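You operate a simulated robot arm through the tools that you are given. There is no shell and no other tool.

Carry out the task below with a simulated robot arm. There is one attempt and no reset: what you move stays moved.

TASK
Strip the bench winch to the blue cage and brush it clean in the bath.
Fine: ring and drum stand on the mat, the cage stays in the bath, the black brush goes back in its cup.
Where things are to end (x, y in the base frame): black ring within 50 mm of [230, -640]; chrome drum within 50 mm of [100, -800].

Only the result counts: the job must be done as asked and must still hold three seconds after the hand-in. Knocking over, shifting, dropping, spilling or breaking anything else fails it.

THE ROBOT
A 7-joint arm with a two-finger parallel gripper, fixed in place. Base frame: the origin is on the floor under the middle of its stand, x ahead of it, y to its left, z up. Lengths are in mm, angles in rad, forces in N, time in s.
With the tool pointing down near the work surface it reaches from about 440 to 900 mm from the base axis. Its first joint turns from -0.297 to 2.199 rad. Payload 1.57 kg.
The tool frame sits at the grasp point between the pads (the TCP): z along the fingers, y along the line on which they close. The tips reach 30 mm beyond it. The gripper opens to 80 mm. The fingers are 17 mm wide and 12 mm thick; the gripper's body (40 by 82 mm) begins 80 mm behind the TCP.
Orientation is told as [roll, pitch, yaw] about the base's x, y, z axes, in that order, counted from this pose: with the fingers straight down and closing along the base's y, the tool's x points along the base's -x, its y along +y and its z along -z.

THE INTERFACE
- The arm moves only by the tool drive_tool. Its argument "commands" is a list of rows, each a list of 7 numbers: the shift along the tool's x, y, z in units of 25 mm (1.0 is 25 mm), then the turn, a rotation vector about the tool's x, y, z in units of 6 degrees (1.0 is 6 degrees), then the finger opening in mm, from 0 to 80. In form: [[dx, dy, dz, wx, wy, wz, jaw], ...]. A call has 1 to 20 rows; each row shifts and turns the commanded pose from where the row before left it, along the tool's axes as they then stand. A call with a number of a shift or a turn outside -1 to 1 is refused whole. A row lasts 0.2 s, in which the tool goes at most 50 mm and 0.15 rad; a call with a longer step from one row to the next is refused whole, and so is a gripper value outside its range. A pose out of reach is approached as far as the arm can. The call stops where the force on the tool passes 40 N (or 10 N more than at its start, if that is more) or the arm is blocked; 0.2 s more then pass. The fingers move at their own pace (about 45 mm/s each) and stop on an object; they squeeze with about 28 N. The grip force told is the motor's: it shows also when the fingers shut on nothing. Time passes only in rows, and 0.2 s behind the last, so rows that do not move let the fingers close. The reply holds the time, the measured pose of the TCP, the force on the tool along the base axes, the opening and the grip force, in the units named above and with some noise, with the torque about the TCP (base axes, N m) and any sound that the robot's microphone picked up.
- Cameras (640 x 400 px; columns grow to the right, rows downward): "scene" is fixed at [394, -650.3, 1670.3]; the picture's right is [0.94, 0.33, 0.00], its down [0.28, -0.80, -0.54] and it looks along [-0.18, 0.51, -0.84] (base axes); focal length 229 px, centre (320, 200). "wrist" rides on the gripper at [72, -7, -122] in the tool frame; the picture's right is [0.09, 1.00, 0.00], its down [-0.84, 0.08, -0.54] and it looks along [-0.54, 0.05, 0.84] (tool axes); focal length 238 px, centre (320, 200). There is no depth. A picture from a camera that has moved, and an enlarged one, comes with that camera's place and axes in the base frame and with its lens. The place of the scene camera against the robot may be out by one fixed shift of up to 18 mm in any direction.
- grab_frame(camera): a new picture of that camera. It takes no simulated time.
- raise_lower(by): slides the trunk up (or, below 0, down) by that many mm; the arm rides with it, the base frame stays. It gives what a move gives, with no picture.
- inspect(camera, box): a new picture of the part [left, top, right, bottom] of that camera's present view, enlarged. It takes no simulated time.
- finish_job(): hands the job in; it is judged then, once.

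Nothing tells you positions but the pictures and the camera data. Unless the task says otherwise, let go and move clear before handing in.

The tools are called after "Call:" as a command line: name --pt "numbers of a row" for each row, then --argument value for the rest, lists and objects as JSON in quotes. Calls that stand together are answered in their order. drive_tool: Moves the arm, as the interface text tells. Its arguments: {"type":"object","properties":{"commands":{"type":"array","items":{"type":"array","items":{"type":"number"}}}},"required":["commands"]} The other tools are called the same way: raise_lower (by) moves the trunk up or down; grab_frame (camera) takes a picture; inspect (camera, box) takes an enlarged picture of a part of a camera's view; finish_job () hands the job in.

At the start:

```text
t: 0.0
tcp_pos: [511.9, -25.9, 1313.9]
tool_rot: [0.0, -0.001, -0.001]
ft_force: [-0.2, 0.9, -0.3]
moment: [0.0, -0.02, 0.0]
width: 80.1
grasp_force: 0.1
trunk travel left (down, up): [-700.0, 90.0]
```

scene: 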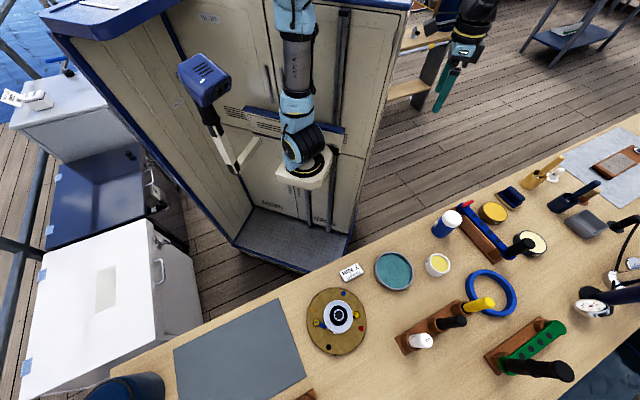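
wrist: 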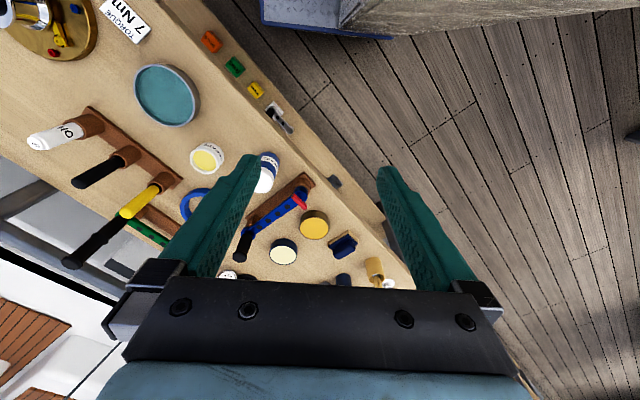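

I see a bench with a winch on a round wooden base, a grey mat, a teal bath, several brushes in racks and other tools. I will look at enlarged views first, before moving anything.

Call:
inspect --camera "scene" --box '[290, 250, 450, 350]'

Call:
inspect --camera "scene" --box '[400, 180, 640, 400]'

Call:
inspect --camera "scene" --box '[80, 250, 400, 400]'

Call:
inspect --camera "wrist" --box '[0, 0, 320, 280]'

```text
4.00 times, centred on (370, 300) of scene
camera zoom: at [394.0, -650.3, 1670.3], right [0.94, 0.33, 0.0], down [0.28, -0.8, -0.54], along [-0.18, 0.51, -0.84], focal length 915 px, centre (120, -200)
```

zoom: 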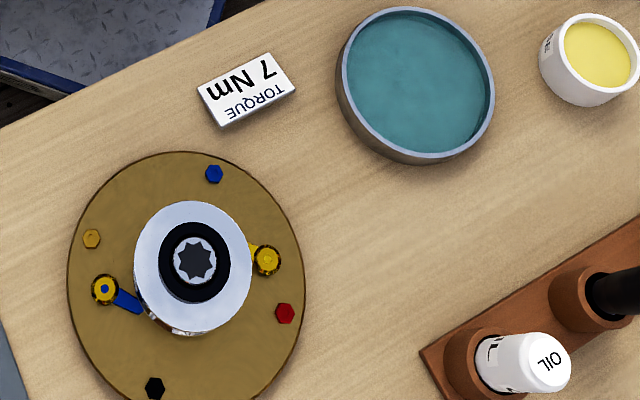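

```text
1.82 times, centred on (520, 290) of scene
camera zoom: at [394.0, -650.3, 1670.3], right [0.94, 0.33, 0.0], down [0.28, -0.8, -0.54], along [-0.18, 0.51, -0.84], focal length 416 px, centre (-44, 36)
```

zoom: 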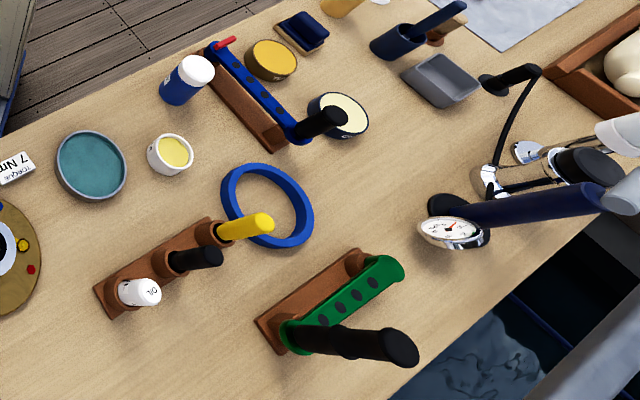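

```text
2.00 times, centred on (240, 325) of scene
camera zoom: at [394.0, -650.3, 1670.3], right [0.94, 0.33, 0.0], down [0.28, -0.8, -0.54], along [-0.18, 0.51, -0.84], focal length 458 px, centre (480, -50)
```

zoom: 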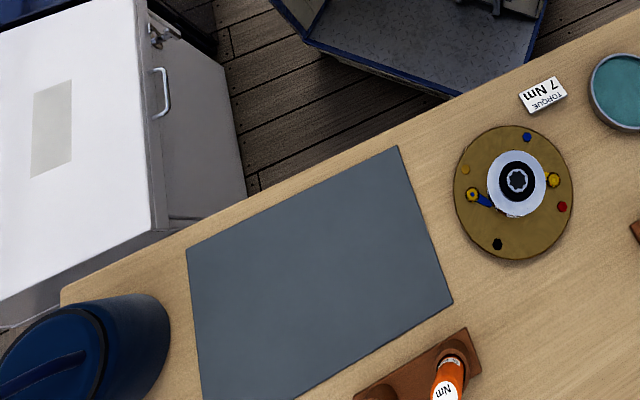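

```text
1.43 times, centred on (160, 140) of wrist
camera zoom: at [440.6, -32.2, 1435.1], right [-0.09, 1.0, 0.0], down [0.84, 0.08, 0.54], along [0.54, 0.05, -0.84], focal length 340 px, centre (549, 286)
```

zoom: 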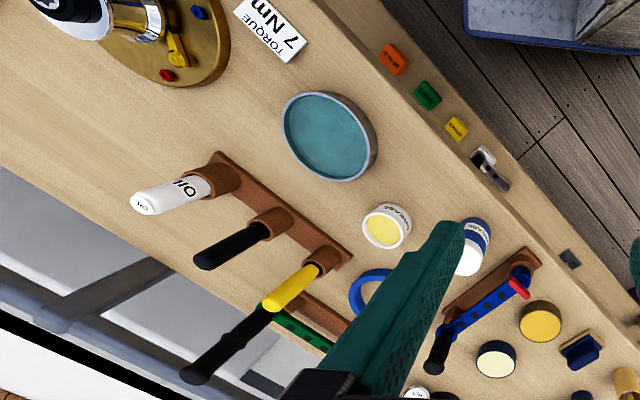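

The winch sits on a brass plate near x≈420, y≈-570, the bath near (560, -360), and the mat to the left; the benchtop is at roughly z≈870. I will move the arm high up across to look at the winch with the wrist camera.

Call:
drive_tool --pt "0.45 -1 0 0 0 0 80" --pt "0.45 -1 0 0 0 0 80" --pt "0.45 -1 0 0 0 0 80" --pt "0.45 -1 0 0 0 0 80" --pt "0.45 -1 0 0 0 0 80" --pt "0.45 -1 0 0 0 0 80" --pt "0.45 -1 0 0 0 0 80" --pt "0.45 -1 0 0 0 0 80" --pt "0.45 -1 0 0 0 0 80" --pt "0.45 -1 0 0 0 0 80" --pt "0.45 -1 0 0 0 0 80" --pt "0.45 -1 0 0 0 0 80" --pt "0.45 -1 0 0 0 0 80" --pt "0.45 -1 0 0 0 0 80" --pt "0.45 -1 0 0 0 0 80" --pt "0.45 -1 0 0 0 0 80" --pt "0.45 -1 0 0 0 0 80" --pt "0.45 -1 0 0 0 0 80" --pt "0.45 -1 0 0 0 0 80" --pt "0.45 -1 0 0 0 0 80"

Call:
grab_frame --camera "wrist"

Call:
grab_frame --camera "scene"

```text
t: 4.2
tcp_pos: [287.8, -526.1, 1314.7]
tool_rot: [-0.003, -0.002, 0.0]
ft_force: [-0.7, 0.1, 0.7]
moment: [-0.03, -0.03, 0.0]
width: 79.9
grasp_force: 0.0
trunk travel left (down, up): [-700.0, 90.0]
```

```text
taken
camera wrist: at [216.5, -532.2, 1435.7], right [-0.09, 1.0, 0.0], down [0.84, 0.08, 0.54], along [0.54, 0.05, -0.84], focal length 238 px, centre (320, 200)
```

wrist: 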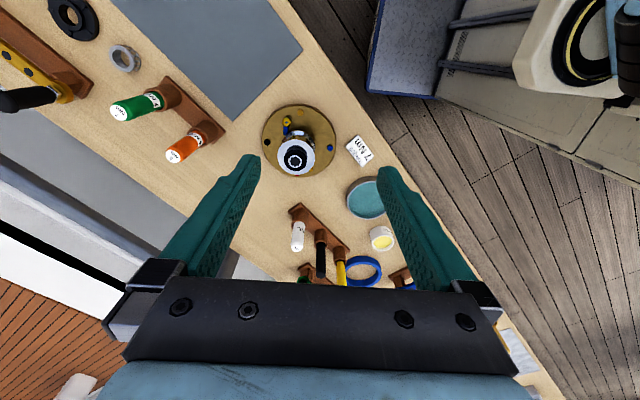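

```text
taken
```

scene: 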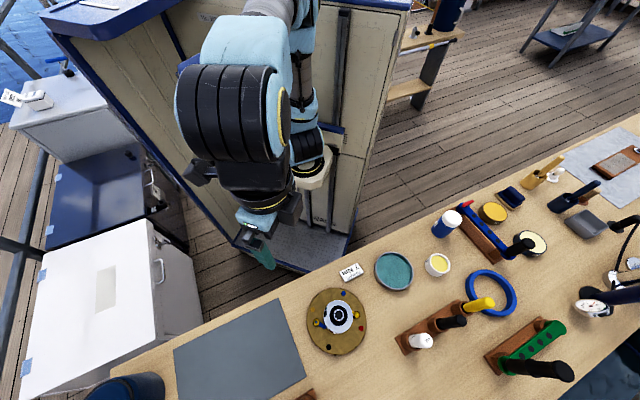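

The arm moved cleanly, and the winch top is near (420, -566, ~950). I will lower the trunk to get a closer look.

Call:
raise_lower --by -200

Call:
grab_frame --camera "wrist"

Call:
inspect --camera "wrist" --box '[200, 40, 420, 180]'

```text
t: 6.4
tcp_pos: [288.9, -525.6, 1113.7]
tool_rot: [0.001, -0.001, 0.0]
ft_force: [-1.0, -0.5, -0.4]
moment: [0.01, -0.03, 0.0]
width: 79.9
grasp_force: 0.1
trunk travel left (down, up): [-500.0, 290.0]
```

```text
taken
camera wrist: at [216.5, -532.3, 1235.5], right [-0.09, 1.0, 0.0], down [0.84, 0.08, 0.54], along [0.54, 0.05, -0.84], focal length 238 px, centre (320, 200)
```

wrist: 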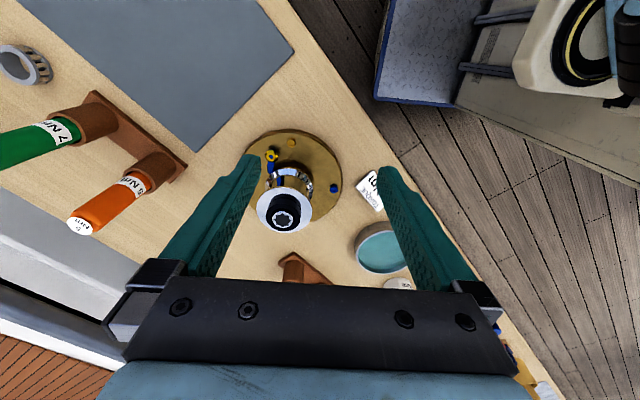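

```text
2.86 times, centred on (310, 110) of wrist
camera zoom: at [216.5, -532.3, 1235.5], right [-0.09, 1.0, 0.0], down [0.84, 0.08, 0.54], along [0.54, 0.05, -0.84], focal length 681 px, centre (349, 457)
```

zoom: 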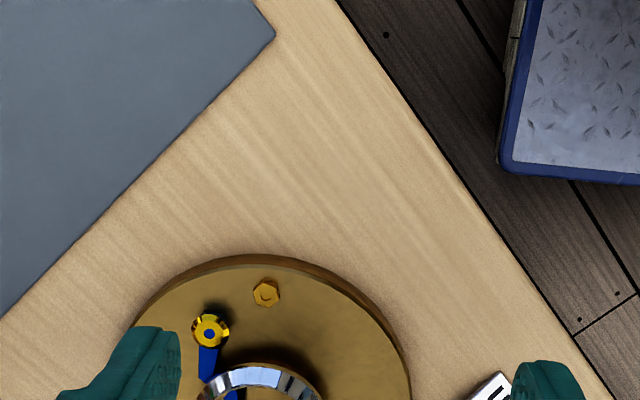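

The winch top comes out near (405, -562, ~985) with the bench at about z≈845. I will go lower and back a bit for a side view of the winch.

Call:
drive_tool --pt "0.7 -0.4 0 0 0 0 80" --pt "0.7 -0.4 0 0 0 0 80" --pt "0.7 -0.4 0 0 0 0 80" --pt "0.7 -0.4 0 0 0 0 80"

Call:
raise_lower --by -130

Call:
grab_frame --camera "wrist"

Call:
inspect --camera "wrist" --box '[220, 0, 420, 160]'

Call:
grab_frame --camera "scene"

```text
t: 7.4
tcp_pos: [216.5, -566.8, 1112.9]
tool_rot: [0.0, -0.001, 0.001]
ft_force: [0.6, -0.1, -0.1]
moment: [0.02, 0.05, -0.03]
width: 80.0
grasp_force: 0.0
trunk travel left (down, up): [-500.0, 290.0]
```

```text
t: 8.9
tcp_pos: [217.8, -565.0, 984.4]
tool_rot: [-0.001, -0.001, 0.0]
ft_force: [0.6, 1.0, 0.2]
moment: [-0.04, -0.01, 0.01]
width: 79.9
grasp_force: 0.2
trunk travel left (down, up): [-370.0, 420.0]
```

```text
taken
camera wrist: at [146.6, -572.2, 1105.6], right [-0.09, 1.0, 0.0], down [0.84, 0.08, 0.54], along [0.54, 0.05, -0.84], focal length 238 px, centre (320, 200)
```

wrist: 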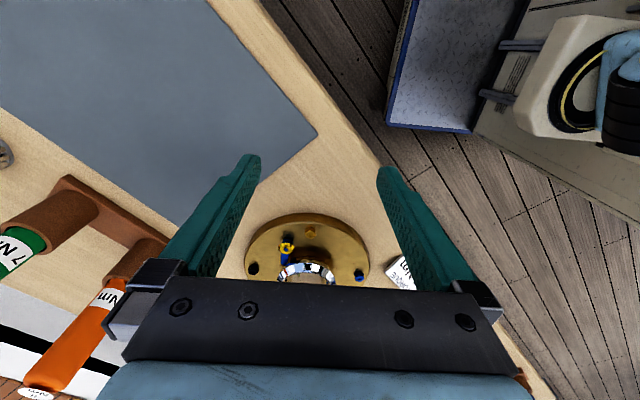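

```text
2.50 times, centred on (320, 80) of wrist
camera zoom: at [146.6, -572.2, 1105.6], right [-0.09, 1.0, 0.0], down [0.84, 0.08, 0.54], along [0.54, 0.05, -0.84], focal length 596 px, centre (320, 500)
```

zoom: 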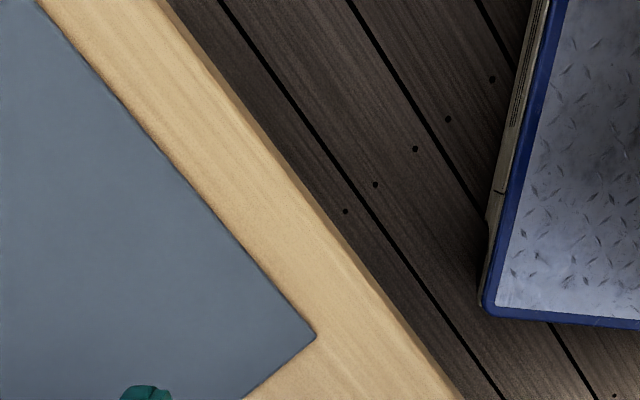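

```text
taken
```

scene: 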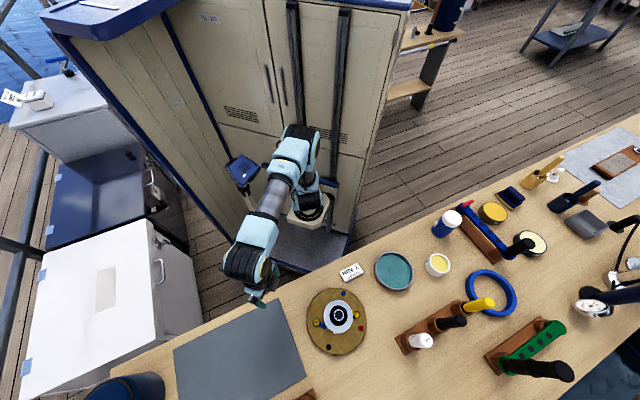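

The camera image runs with far things at the bottom, so a level tool mostly looks straight down. I will raise a little and tilt the tool outward to see the winch obliquely.

Call:
raise_lower --by 130

Call:
drive_tool --pt "-0.95 0 0 0 0 0 80" --pt "-0.95 0 0 0 0 0 80" --pt "-0.95 0 0 0 0 0 80" --pt "0 0 0 0 -0.97 0 80" --pt "0 0 0 0 -0.97 0 80" --pt "0 0 0 0 -0.97 0 80" --pt "0 0 0 0 -0.97 0 80" --pt "0 0 0 0 -0.97 0 80" --pt "0 0 0 0 -0.97 0 80"

Call:
grab_frame --camera "wrist"

```text
t: 10.5
tcp_pos: [218.6, -566.1, 1113.9]
tool_rot: [-0.001, 0.0, 0.0]
ft_force: [-0.8, -0.8, 0.5]
moment: [-0.02, 0.01, 0.0]
width: 79.8
grasp_force: 0.0
trunk travel left (down, up): [-500.0, 290.0]
```

```text
t: 12.5
tcp_pos: [290.2, -565.5, 1113.8]
tool_rot: [-0.001, -0.609, 0.003]
ft_force: [-0.1, 0.4, -0.3]
moment: [-0.07, 0.04, 0.01]
width: 80.1
grasp_force: 0.1
trunk travel left (down, up): [-500.0, 290.0]
```

```text
taken
camera wrist: at [161.1, -571.9, 1172.2], right [-0.08, 1.0, -0.05], down [0.37, 0.08, 0.92], along [0.92, 0.05, -0.38], focal length 238 px, centre (320, 200)
```

wrist: 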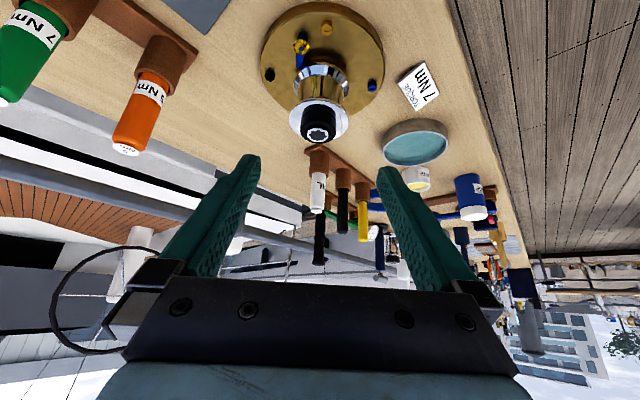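

Call:
inspect --camera "wrist" --box '[240, 0, 450, 160]'

Call:
inspect --camera "wrist" --box '[290, 130, 530, 280]'

Call:
inspect --camera "wrist" --box '[0, 0, 240, 170]'

```text
2.50 times, centred on (345, 80) of wrist
camera zoom: at [161.1, -571.9, 1172.2], right [-0.08, 1.0, -0.05], down [0.37, 0.08, 0.92], along [0.92, 0.05, -0.38], focal length 596 px, centre (258, 500)
```

zoom: 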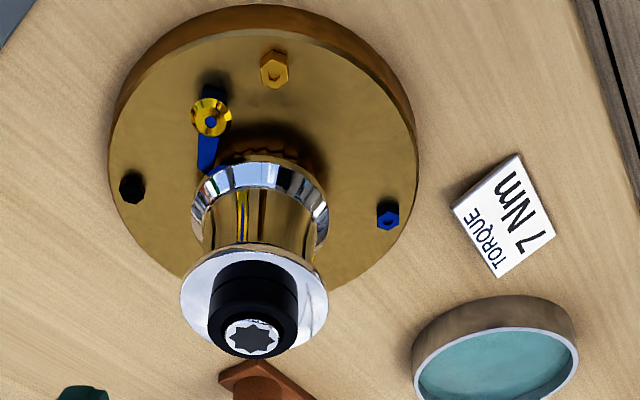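

```text
2.67 times, centred on (410, 205) of wrist
camera zoom: at [161.1, -571.9, 1172.2], right [-0.08, 1.0, -0.05], down [0.37, 0.08, 0.92], along [0.92, 0.05, -0.38], focal length 636 px, centre (80, 187)
```

zoom: 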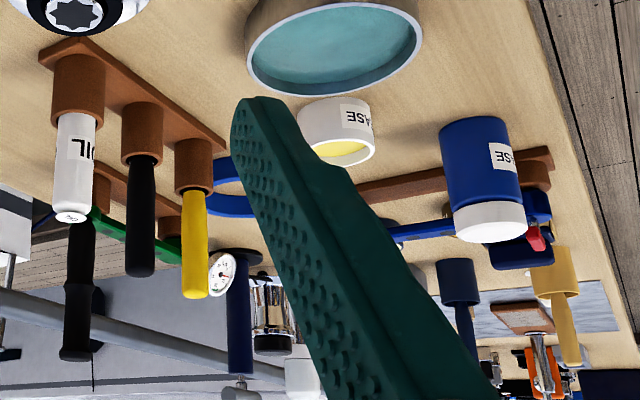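

```text
2.35 times, centred on (120, 85) of wrist
camera zoom: at [161.1, -571.9, 1172.2], right [-0.08, 1.0, -0.05], down [0.37, 0.08, 0.92], along [0.92, 0.05, -0.38], focal length 561 px, centre (791, 471)
```

zoom: 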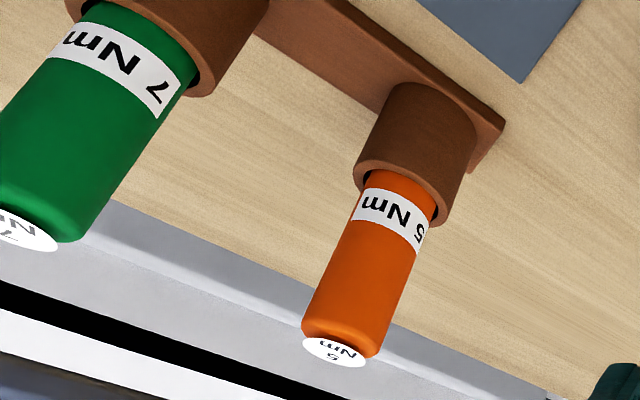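

I see the winch with its black ring on top of a waisted chrome drum, pawls near the plate, and the rack with oil, black brush and yellow brush. Next I level the tool and go above the winch to locate the ring precisely.

Call:
drive_tool --pt "0 0 0 0 0.97 0 80" --pt "0 0 0 0 0.97 0 80" --pt "0 0 0 0 0.97 0 80" --pt "0 0 0 0 0.97 0 80" --pt "0 0 0 0 0.97 0 80" --pt "0 0 0 0 0.97 0 80" --pt "-0.91 0.04 0 0 0 0 80" --pt "-0.91 0.04 0 0 0 0 80" --pt "-0.91 0.04 0 0 0 0 80" --pt "-0.91 0.04 0 0 0 0 80" --pt "-0.91 0.04 0 0 0 0 80"

Call:
grab_frame --camera "wrist"

Call:
inspect --camera "wrist" --box '[220, 20, 420, 160]'

```text
t: 14.9
tcp_pos: [403.2, -560.5, 1115.2]
tool_rot: [0.0, -0.001, -0.003]
ft_force: [0.3, 0.7, 0.8]
moment: [-0.02, -0.02, -0.01]
width: 80.0
grasp_force: 0.1
trunk travel left (down, up): [-500.0, 290.0]
```

```text
taken
camera wrist: at [331.8, -567.3, 1236.0], right [-0.09, 1.0, 0.0], down [0.84, 0.08, 0.54], along [0.54, 0.05, -0.84], focal length 238 px, centre (320, 200)
```

wrist: 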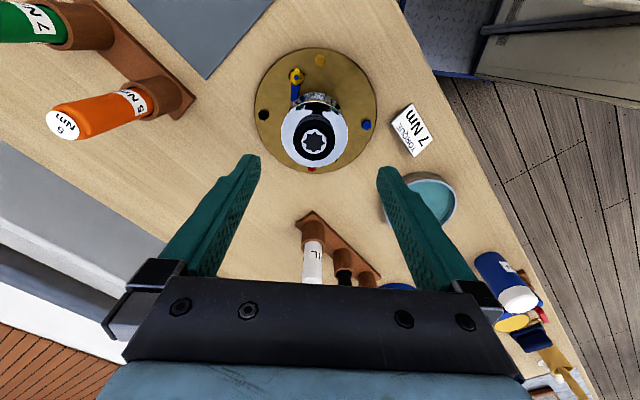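

```text
2.86 times, centred on (320, 90) of wrist
camera zoom: at [331.8, -567.3, 1236.0], right [-0.09, 1.0, 0.0], down [0.84, 0.08, 0.54], along [0.54, 0.05, -0.84], focal length 681 px, centre (320, 514)
```

zoom: 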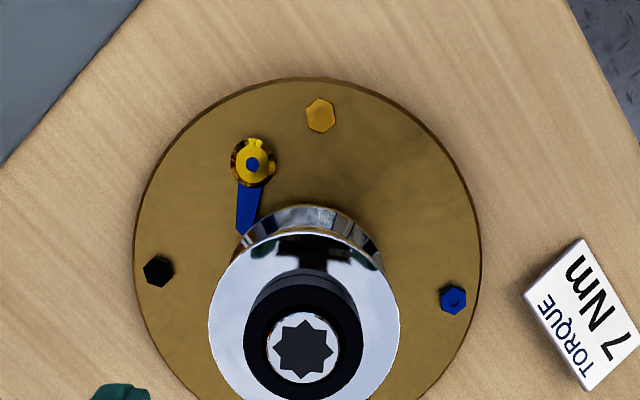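

The star top of the ring comes out at about (422, -567, 970), ring diameter around 47 mm. I'll centre above it and lower for a refined check.

Call:
drive_tool --pt "-0.38 -0.12 0 0 0 0 80" --pt "-0.38 -0.12 0 0 0 0 80"

Call:
raise_lower --by -75

Call:
grab_frame --camera "wrist"

Call:
inspect --camera "wrist" --box '[240, 70, 400, 190]'

```text
t: 15.5
tcp_pos: [423.1, -566.9, 1114.7]
tool_rot: [0.0, 0.0, 0.0]
ft_force: [0.2, 0.0, 0.0]
moment: [0.0, -0.03, 0.03]
width: 80.0
grasp_force: 0.0
trunk travel left (down, up): [-500.0, 290.0]
```

```text
t: 16.6
tcp_pos: [422.6, -567.5, 1039.7]
tool_rot: [0.001, 0.0, -0.001]
ft_force: [0.5, -0.3, -0.5]
moment: [0.03, -0.01, 0.03]
width: 79.8
grasp_force: 0.2
trunk travel left (down, up): [-425.0, 365.0]
```

```text
taken
camera wrist: at [351.0, -573.4, 1161.0], right [-0.09, 1.0, 0.0], down [0.84, 0.08, 0.54], along [0.54, 0.05, -0.84], focal length 238 px, centre (320, 200)
```

wrist: 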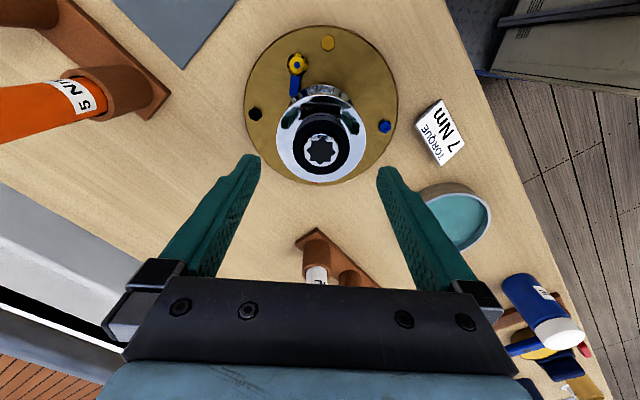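

```text
3.33 times, centred on (320, 130) of wrist
camera zoom: at [351.0, -573.4, 1161.0], right [-0.09, 1.0, 0.0], down [0.84, 0.08, 0.54], along [0.54, 0.05, -0.84], focal length 794 px, centre (320, 433)
```

zoom: 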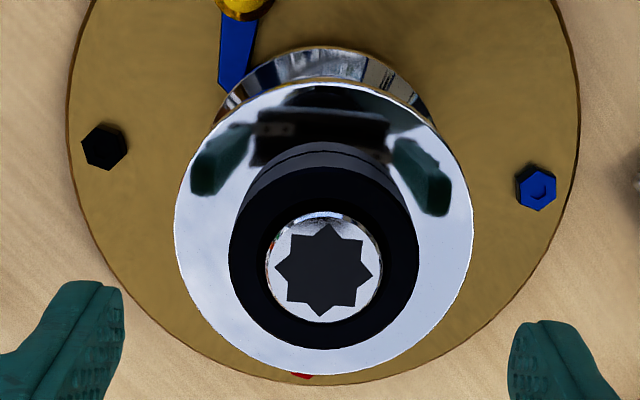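

The ring is centred under the tool (424, -566), top at about z≈970, flange at about z≈940 and roughly 83 mm wide. I'll descend so the tips sit just above the flange and check before gripping.

Call:
drive_tool --pt "-0.04 0.03 1 0 0 0 80" --pt "0 0 1 0 0 0 80" --pt "0 0 0.2 0 0 0 80" --pt "0 0 0.2 0 0 0 80"

Call:
grab_frame --camera "wrist"

Call:
inspect --camera "wrist" --box '[240, 100, 400, 220]'

Call:
inspect --camera "scene" --box '[270, 260, 410, 360]'

```text
t: 17.6
tcp_pos: [424.1, -566.0, 982.8]
tool_rot: [-0.005, -0.004, 0.0]
ft_force: [0.5, -1.2, 21.4]
moment: [0.85, -0.21, 0.02]
width: 79.3
grasp_force: 0.0
trunk travel left (down, up): [-425.0, 365.0]
```

```text
taken
camera wrist: at [351.5, -571.5, 1103.4], right [-0.09, 1.0, -0.01], down [0.83, 0.08, 0.54], along [0.54, 0.05, -0.84], focal length 238 px, centre (320, 200)
```

wrist: 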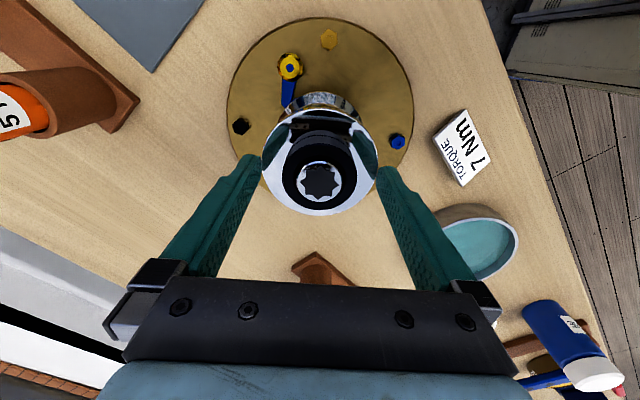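

```text
3.33 times, centred on (320, 160) of wrist
camera zoom: at [351.5, -571.5, 1103.4], right [-0.09, 1.0, -0.01], down [0.83, 0.08, 0.54], along [0.54, 0.05, -0.84], focal length 794 px, centre (320, 333)
```

zoom: 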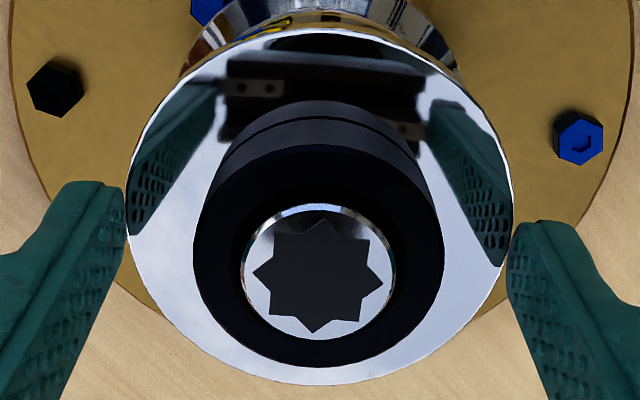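

```text
4.00 times, centred on (340, 310) of scene
camera zoom: at [394.0, -650.3, 1670.3], right [0.94, 0.33, 0.0], down [0.28, -0.8, -0.54], along [-0.18, 0.51, -0.84], focal length 915 px, centre (240, -240)
```

zoom: 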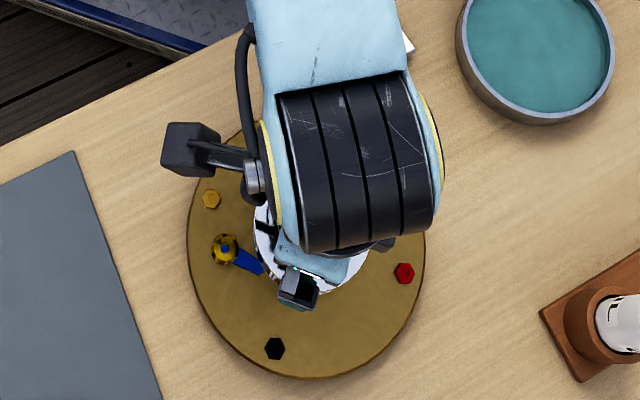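

The tips touched the flange edge lightly at tip height z≈953 (flange is higher than I estimated and almost 80 mm wide). I'll back up several millimetres before closing on the ring.

Call:
drive_tool --pt "0 0 -0.15 0 0 0 80" --pt "0 0 -0.1 0 0 0 80"

```text
t: 18.2
tcp_pos: [423.0, -566.0, 985.9]
tool_rot: [0.002, 0.001, 0.001]
ft_force: [0.5, 0.6, 0.1]
moment: [0.01, -0.01, 0.01]
width: 80.0
grasp_force: 0.0
trunk travel left (down, up): [-425.0, 365.0]
```

Consistent scale change between views puts the ring at 48 mm diameter, z 954–970, and the flange at 80 mm diameter with its top at 953.5. Tips are now about 2–3 mm above the flange, so I close on the ring.

Call:
drive_tool --pt "-0.05 0 0 0 0 0 60" --pt "0 0 0 0 0 0 40" --pt "0 0 0 0 0 0 40" --pt "0 0 0 0 0 0 40"

Call:
inspect --camera "wrist" --box '[240, 100, 400, 220]'

```text
t: 19.2
tcp_pos: [424.4, -565.3, 986.3]
tool_rot: [0.001, -0.001, 0.0]
ft_force: [0.1, -0.1, 0.0]
moment: [0.0, 0.01, -0.01]
width: 47.8
grasp_force: 28.0
trunk travel left (down, up): [-425.0, 365.0]
```

```text
3.33 times, centred on (320, 160) of wrist
camera zoom: at [353.0, -572.7, 1107.2], right [-0.09, 1.0, 0.0], down [0.84, 0.08, 0.54], along [0.54, 0.05, -0.84], focal length 794 px, centre (320, 333)
```

zoom: 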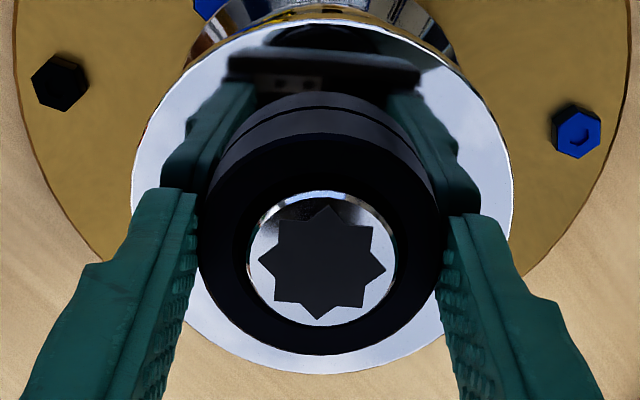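

The ring is gripped at 47.8 mm, matching the estimate. I'll test with a very small lift to see if it is free or threaded.

Call:
drive_tool --pt "0 0 -0.04 0 0 0 40" --pt "0 0 -0.04 0 0 0 40"

```text
t: 19.9
tcp_pos: [424.5, -566.1, 986.5]
tool_rot: [0.0, 0.0, -0.001]
ft_force: [-0.3, 0.0, 0.2]
moment: [-0.02, -0.02, 0.0]
width: 48.1
grasp_force: 28.3
trunk travel left (down, up): [-425.0, 365.0]
```

Call:
drive_tool --pt "0 0 -0.04 0 0 0 40" --pt "0 0 -0.04 0 0 0 40" --pt "0 0 0 0 0 0 40"

```text
t: 20.6
tcp_pos: [423.7, -565.5, 990.7]
tool_rot: [-0.002, 0.003, -0.001]
ft_force: [-1.0, 0.1, -0.6]
moment: [-0.04, -0.01, -0.01]
width: 48.2
grasp_force: 28.1
trunk travel left (down, up): [-425.0, 365.0]
```

Call:
inspect --camera "wrist" --box '[240, 100, 400, 220]'

```text
3.33 times, centred on (320, 160) of wrist
camera zoom: at [353.2, -572.8, 1111.4], right [-0.09, 1.0, 0.0], down [0.84, 0.08, 0.54], along [0.54, 0.05, -0.84], focal length 794 px, centre (320, 333)
```

zoom: 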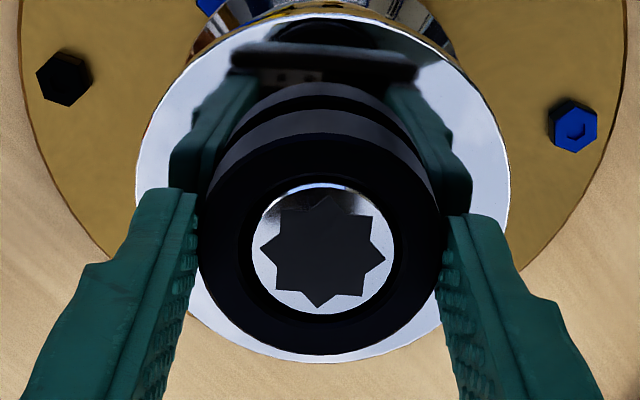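

The ring comes off freely (no thread): it rises with the fingers while the spindle stays. I'll lift it straight up and look at what's below.

Call:
drive_tool --pt "0 0 -0.3 0 0 0 40" --pt "0 0 -0.5 0 0 0 40" --pt "0 0 -0.8 0 0 0 40" --pt "0 0 -0.8 0 0 0 40" --pt "0 0 -0.8 0 0 0 40"

Call:
grab_frame --camera "wrist"

Call:
inspect --camera "scene" --box '[150, 240, 410, 400]'

```text
t: 21.9
tcp_pos: [425.1, -566.4, 1071.3]
tool_rot: [0.001, 0.001, -0.001]
ft_force: [-0.6, 0.1, -0.2]
moment: [0.01, 0.0, 0.01]
width: 48.1
grasp_force: 28.6
trunk travel left (down, up): [-425.0, 365.0]
```

```text
taken
camera wrist: at [353.0, -573.2, 1191.6], right [-0.09, 1.0, 0.0], down [0.84, 0.08, 0.54], along [0.54, 0.05, -0.84], focal length 238 px, centre (320, 200)
```

wrist: 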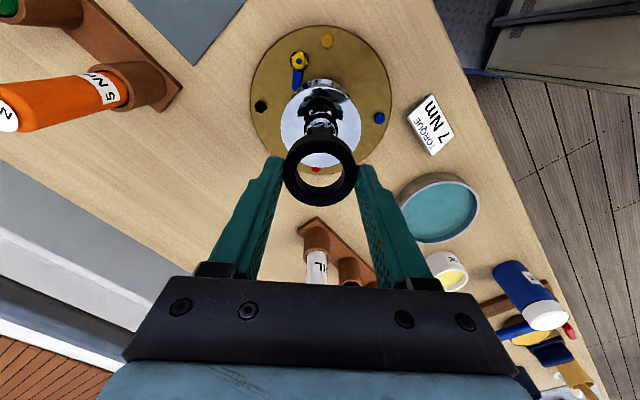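

```text
2.46 times, centred on (280, 320) of scene
camera zoom: at [394.0, -650.3, 1670.3], right [0.94, 0.33, 0.0], down [0.28, -0.8, -0.54], along [-0.18, 0.51, -0.84], focal length 563 px, centre (418, -95)
```

zoom: 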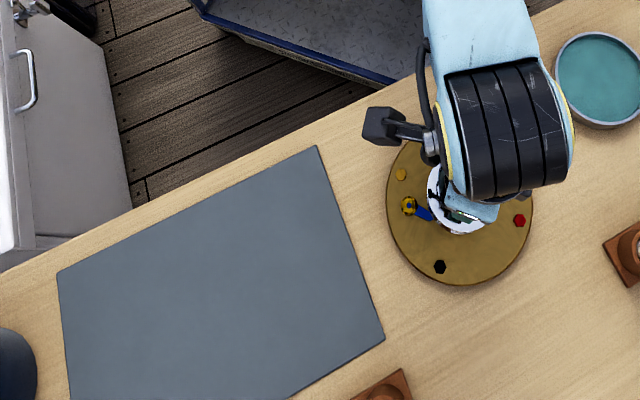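

The ring is securely held and the spindle with its drum is below. I carry the ring over the mat target (230, -640) at height, then lower with the trunk.

Call:
drive_tool --pt "0.39 -0.15 0 0 0 0 40" --pt "0.78 -0.3 0 0 0 0 40" --pt "0.78 -0.3 0 0 0 0 40" --pt "0.78 -0.3 0 0 0 0 40" --pt "0.78 -0.3 0 0 0 0 40" --pt "0.78 -0.3 0 0 0 0 40" --pt "0.78 -0.3 0 0 0 0 40" --pt "0.78 -0.3 0 0 0 0 40" --pt "0.78 -0.3 0 0 0 0 40" --pt "0.78 -0.3 0 0 0 0 40" --pt "0.39 -0.15 0 0 0 0 40"

Call:
grab_frame --camera "wrist"

Call:
raise_lower --by -130

Call:
grab_frame --camera "wrist"

```text
t: 24.2
tcp_pos: [230.3, -641.5, 1069.9]
tool_rot: [-0.001, 0.0, 0.0]
ft_force: [0.0, 1.3, -0.7]
moment: [0.01, 0.01, 0.0]
width: 47.8
grasp_force: 28.1
trunk travel left (down, up): [-425.0, 365.0]
```

```text
taken
camera wrist: at [157.5, -647.8, 1191.8], right [-0.09, 1.0, 0.0], down [0.84, 0.08, 0.54], along [0.54, 0.05, -0.84], focal length 238 px, centre (320, 200)
```

wrist: 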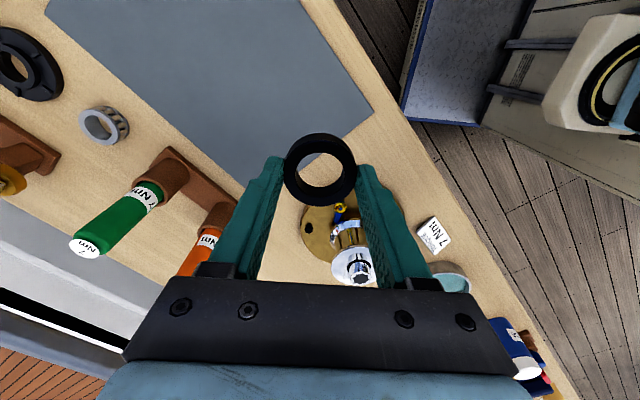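

```text
t: 25.8
tcp_pos: [228.6, -641.6, 940.9]
tool_rot: [0.0, 0.0, 0.0]
ft_force: [0.6, -0.5, 0.2]
moment: [0.01, 0.03, 0.01]
width: 47.7
grasp_force: 28.0
trunk travel left (down, up): [-295.0, 495.0]
```

```text
taken
camera wrist: at [157.8, -647.8, 1061.7], right [-0.09, 1.0, 0.0], down [0.84, 0.08, 0.54], along [0.54, 0.05, -0.84], focal length 238 px, centre (320, 200)
```

wrist: 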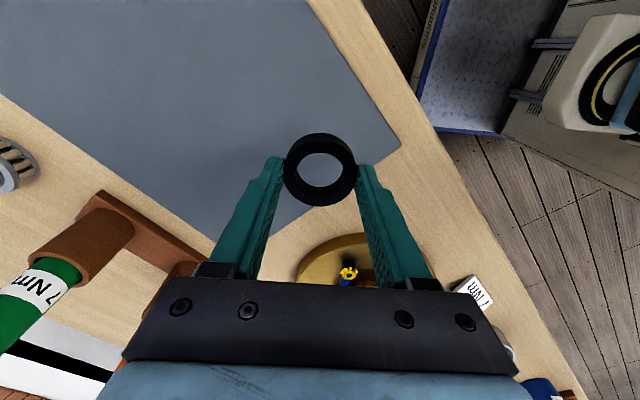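

Call:
inspect --camera "wrist" --box '[220, 80, 420, 220]'

Call:
inspect --camera "scene" --box '[150, 240, 410, 400]'

```text
2.86 times, centred on (320, 150) of wrist
camera zoom: at [157.8, -647.8, 1061.7], right [-0.09, 1.0, 0.0], down [0.84, 0.08, 0.54], along [0.54, 0.05, -0.84], focal length 681 px, centre (320, 343)
```

zoom: 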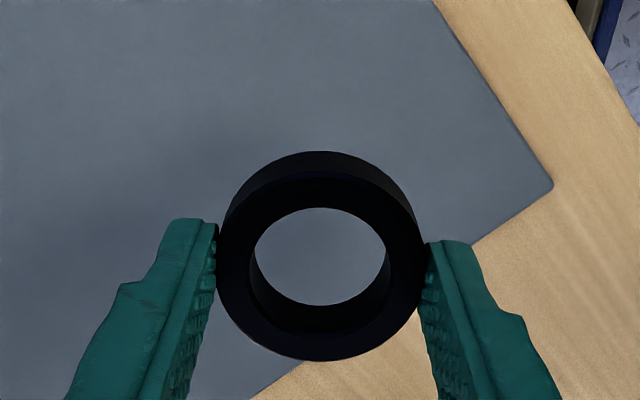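

```text
2.46 times, centred on (280, 320) of scene
camera zoom: at [394.0, -650.3, 1670.3], right [0.94, 0.33, 0.0], down [0.28, -0.8, -0.54], along [-0.18, 0.51, -0.84], focal length 563 px, centre (418, -95)
```

zoom: 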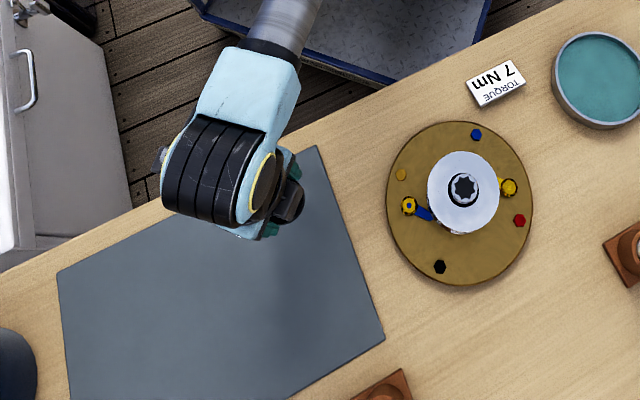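

Call:
drive_tool --pt "0 0 0.2 0 0 0 40" --pt "0 0 0.2 0 0 0 40" --pt "0 0 0.2 0 0 0 40" --pt "0 0 0.2 0 0 0 40"

Call:
inspect --camera "wrist" --box '[220, 80, 420, 220]'

```text
t: 26.8
tcp_pos: [229.4, -641.7, 919.7]
tool_rot: [-0.001, 0.0, -0.001]
ft_force: [-0.2, -0.1, -0.9]
moment: [0.01, -0.01, -0.02]
width: 47.7
grasp_force: 27.9
trunk travel left (down, up): [-295.0, 495.0]
```

```text
2.86 times, centred on (320, 150) of wrist
camera zoom: at [157.6, -648.0, 1041.6], right [-0.09, 1.0, 0.0], down [0.84, 0.08, 0.54], along [0.54, 0.05, -0.84], focal length 681 px, centre (320, 343)
```

zoom: 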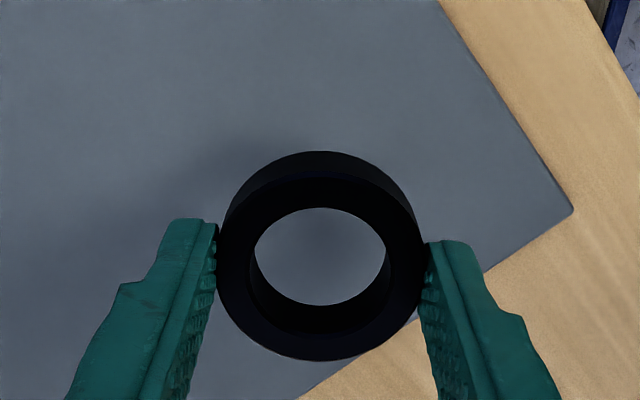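

The mat surface is at about z≈870, so the ring should touch near TCP z≈903. I'll lower in small steps, watching the force.

Call:
drive_tool --pt "0 0 0.1 0 0 0 40" --pt "0 0 0.1 0 0 0 40" --pt "0 0 0.1 0 0 0 40" --pt "0 0 0.1 0 0 0 40"

Call:
inspect --camera "wrist" --box '[220, 80, 420, 220]'

```text
t: 27.8
tcp_pos: [229.3, -642.4, 910.0]
tool_rot: [0.001, 0.0, -0.001]
ft_force: [0.0, -0.5, -0.5]
moment: [0.03, 0.0, -0.02]
width: 47.2
grasp_force: 27.7
trunk travel left (down, up): [-295.0, 495.0]
```

```text
2.86 times, centred on (320, 150) of wrist
camera zoom: at [157.9, -647.9, 1031.6], right [-0.09, 1.0, 0.0], down [0.84, 0.08, 0.54], along [0.54, 0.05, -0.84], focal length 681 px, centre (320, 343)
```

zoom: 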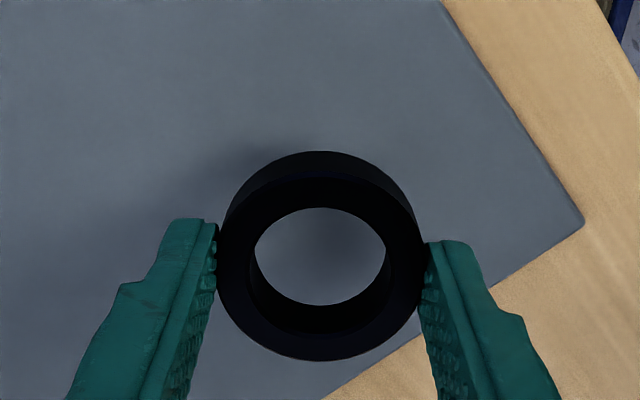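

Call:
drive_tool --pt "0 0 0.06 0 0 0 40" --pt "0 0 0.06 0 0 0 40" --pt "0 0 0.06 0 0 0 40" --pt "0 0 0.06 0 0 0 40"

Call:
inspect --camera "wrist" --box '[220, 80, 420, 220]'

```text
t: 28.8
tcp_pos: [229.5, -642.2, 904.3]
tool_rot: [-0.001, -0.001, 0.0]
ft_force: [0.8, 0.3, -0.3]
moment: [-0.01, 0.02, 0.01]
width: 43.5
grasp_force: 28.4
trunk travel left (down, up): [-295.0, 495.0]
```

```text
2.86 times, centred on (320, 150) of wrist
camera zoom: at [157.8, -648.0, 1025.4], right [-0.09, 1.0, 0.0], down [0.84, 0.08, 0.54], along [0.54, 0.05, -0.84], focal length 681 px, centre (320, 343)
```

zoom: 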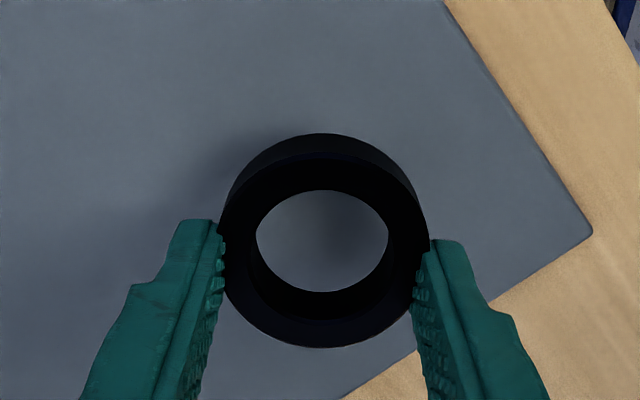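

Call:
inspect --camera "wrist" --box '[270, 110, 370, 190]'

Call:
grab_frame --camera "wrist"

Call:
inspect --camera "scene" --box '[200, 260, 310, 340]'

```text
5.00 times, centred on (320, 150) of wrist
camera zoom: at [157.8, -648.0, 1025.4], right [-0.09, 1.0, 0.0], down [0.84, 0.08, 0.54], along [0.54, 0.05, -0.84], focal length 1192 px, centre (320, 450)
```

zoom: 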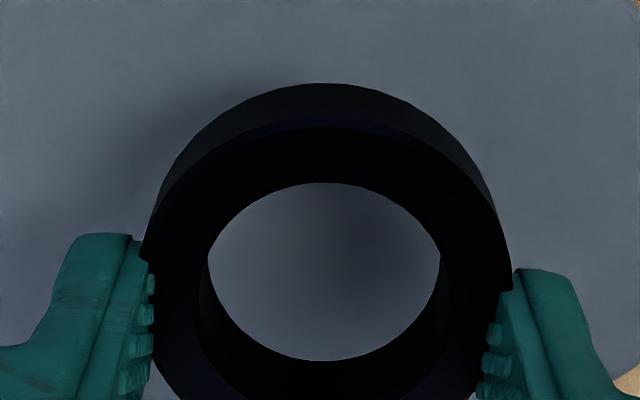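

```text
taken
camera wrist: at [157.8, -648.0, 1025.4], right [-0.09, 1.0, 0.0], down [0.84, 0.08, 0.54], along [0.54, 0.05, -0.84], focal length 238 px, centre (320, 200)
```

wrist: 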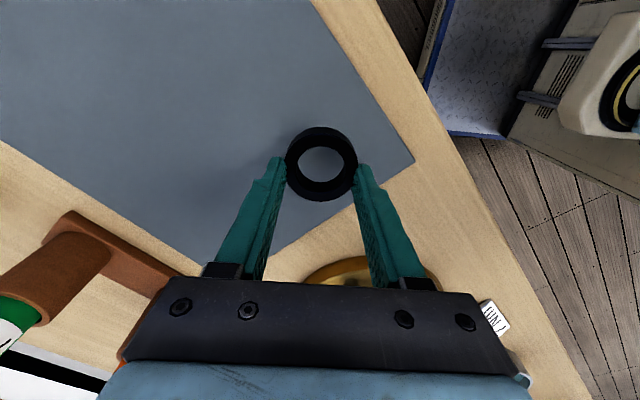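

```text
5.00 times, centred on (255, 300) of scene
camera zoom: at [394.0, -650.3, 1670.3], right [0.94, 0.33, 0.0], down [0.28, -0.8, -0.54], along [-0.18, 0.51, -0.84], focal length 1144 px, centre (645, -300)
```

zoom: 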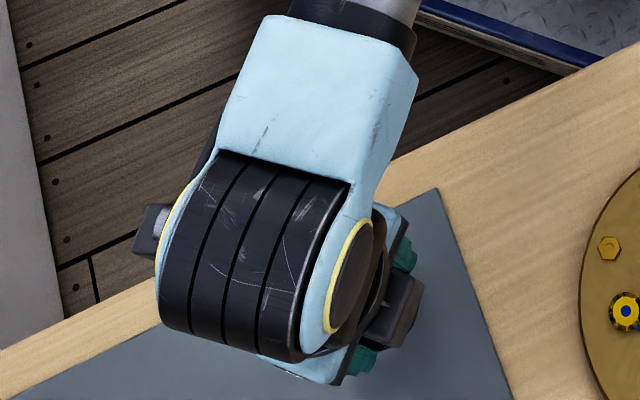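

The ring has slid a little toward the robot side in the pads (held by its edge), and its bottom should be within a few millimetres of the mat. I ease the squeeze and lower in 1 mm steps until it rests.

Call:
drive_tool --pt "0 0 0.06 0 0 0 43" --pt "0 0 0.06 0 0 0 43"

Call:
inspect --camera "wrist" --box '[270, 110, 370, 190]'

```text
t: 29.4
tcp_pos: [230.8, -640.8, 901.9]
tool_rot: [0.001, -0.001, 0.0]
ft_force: [-0.2, -0.5, 0.0]
moment: [-0.03, 0.04, 0.01]
width: 43.9
grasp_force: 0.6
trunk travel left (down, up): [-295.0, 495.0]
```

```text
5.00 times, centred on (320, 150) of wrist
camera zoom: at [158.0, -647.9, 1022.4], right [-0.09, 1.0, 0.0], down [0.84, 0.08, 0.54], along [0.54, 0.05, -0.84], focal length 1192 px, centre (320, 450)
```

zoom: 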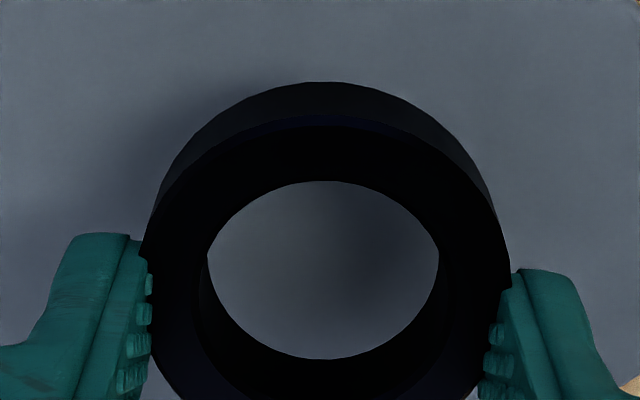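

Call:
drive_tool --pt "0 0 0.05 0 0 0 43" --pt "0 0 0.05 0 0 0 43"

Call:
inspect --camera "wrist" --box '[270, 110, 370, 190]'

```text
t: 30.0
tcp_pos: [230.2, -641.9, 899.1]
tool_rot: [-0.002, 0.0, 0.002]
ft_force: [-0.3, 0.6, -0.2]
moment: [0.03, 0.01, 0.01]
width: 44.2
grasp_force: 2.6
trunk travel left (down, up): [-295.0, 495.0]
```

```text
5.00 times, centred on (320, 150) of wrist
camera zoom: at [158.2, -647.6, 1020.2], right [-0.09, 1.0, 0.0], down [0.84, 0.08, 0.54], along [0.54, 0.05, -0.84], focal length 1192 px, centre (320, 450)
```

zoom: 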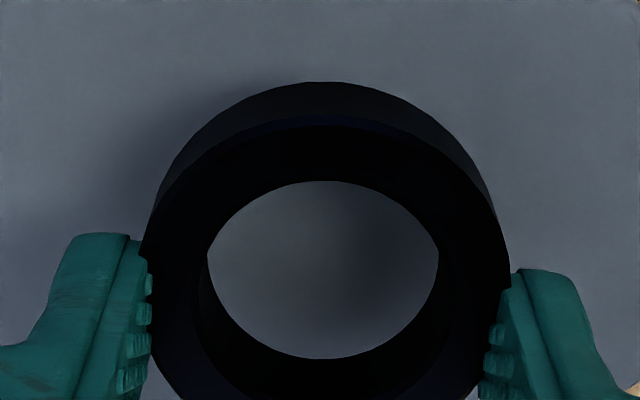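

Call:
drive_tool --pt "0 0 0.05 0 0 0 43" --pt "0 0 0.05 0 0 0 43" --pt "0 0 0.05 0 0 0 43"

Call:
inspect --camera "wrist" --box '[270, 110, 370, 190]'

```text
t: 30.8
tcp_pos: [230.3, -641.5, 895.6]
tool_rot: [-0.002, -0.001, 0.0]
ft_force: [-0.3, -0.8, -0.5]
moment: [0.03, 0.0, -0.01]
width: 43.8
grasp_force: 0.4
trunk travel left (down, up): [-295.0, 495.0]
```

```text
5.00 times, centred on (320, 150) of wrist
camera zoom: at [158.2, -647.9, 1016.5], right [-0.09, 1.0, 0.0], down [0.84, 0.08, 0.54], along [0.54, 0.05, -0.84], focal length 1192 px, centre (320, 450)
```

zoom: 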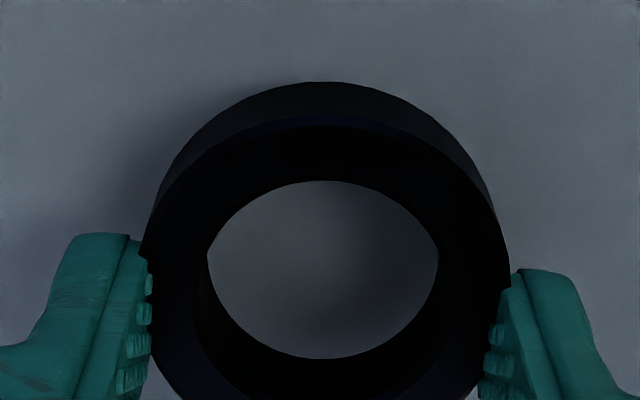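

Call:
drive_tool --pt "0 0 0.05 0 0 0 43" --pt "0 0 0.05 0 0 0 43" --pt "0 0 0.05 0 0 0 43"

Call:
inspect --camera "wrist" --box '[270, 110, 370, 190]'

Call:
inspect --camera "wrist" --box '[220, 80, 420, 220]'

```text
t: 31.6
tcp_pos: [227.9, -642.2, 891.8]
tool_rot: [0.002, -0.001, 0.0]
ft_force: [-0.5, -0.1, 0.7]
moment: [0.02, 0.0, 0.02]
width: 43.9
grasp_force: 0.6
trunk travel left (down, up): [-295.0, 495.0]
```

```text
5.00 times, centred on (320, 150) of wrist
camera zoom: at [157.7, -648.2, 1012.9], right [-0.09, 1.0, 0.0], down [0.84, 0.08, 0.54], along [0.54, 0.05, -0.84], focal length 1192 px, centre (320, 450)
```

zoom: 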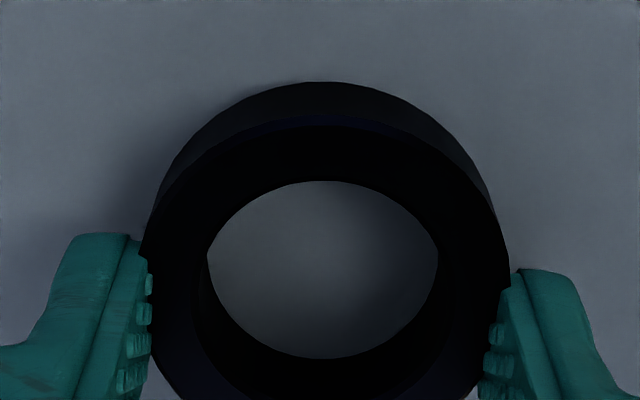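

```text
2.86 times, centred on (320, 150) of wrist
camera zoom: at [157.7, -648.2, 1012.9], right [-0.09, 1.0, 0.0], down [0.84, 0.08, 0.54], along [0.54, 0.05, -0.84], focal length 681 px, centre (320, 343)
```

zoom: 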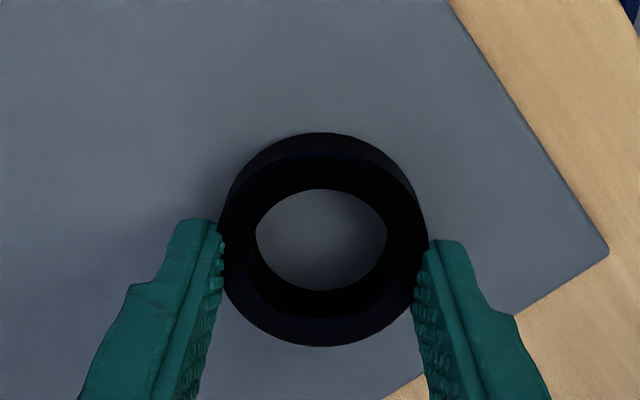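

Call:
drive_tool --pt "0 0 0.05 0 0 0 43" --pt "0 0 0.05 0 0 0 43" --pt "0 0 0.05 0 0 0 43"

Call:
inspect --camera "wrist" --box '[270, 110, 370, 190]'

```text
t: 32.4
tcp_pos: [229.9, -640.7, 888.4]
tool_rot: [-0.002, 0.002, 0.0]
ft_force: [-0.6, -0.3, 1.0]
moment: [-0.01, 0.02, -0.01]
width: 44.2
grasp_force: 1.4
trunk travel left (down, up): [-295.0, 495.0]
```

```text
5.00 times, centred on (320, 150) of wrist
camera zoom: at [157.6, -647.6, 1009.8], right [-0.09, 1.0, 0.0], down [0.84, 0.08, 0.54], along [0.54, 0.05, -0.84], focal length 1192 px, centre (320, 450)
```

zoom: 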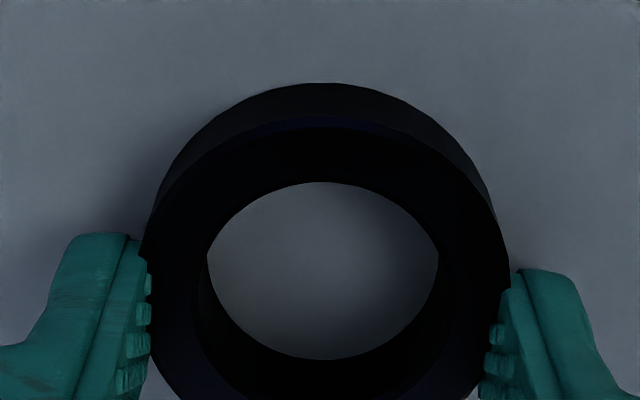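

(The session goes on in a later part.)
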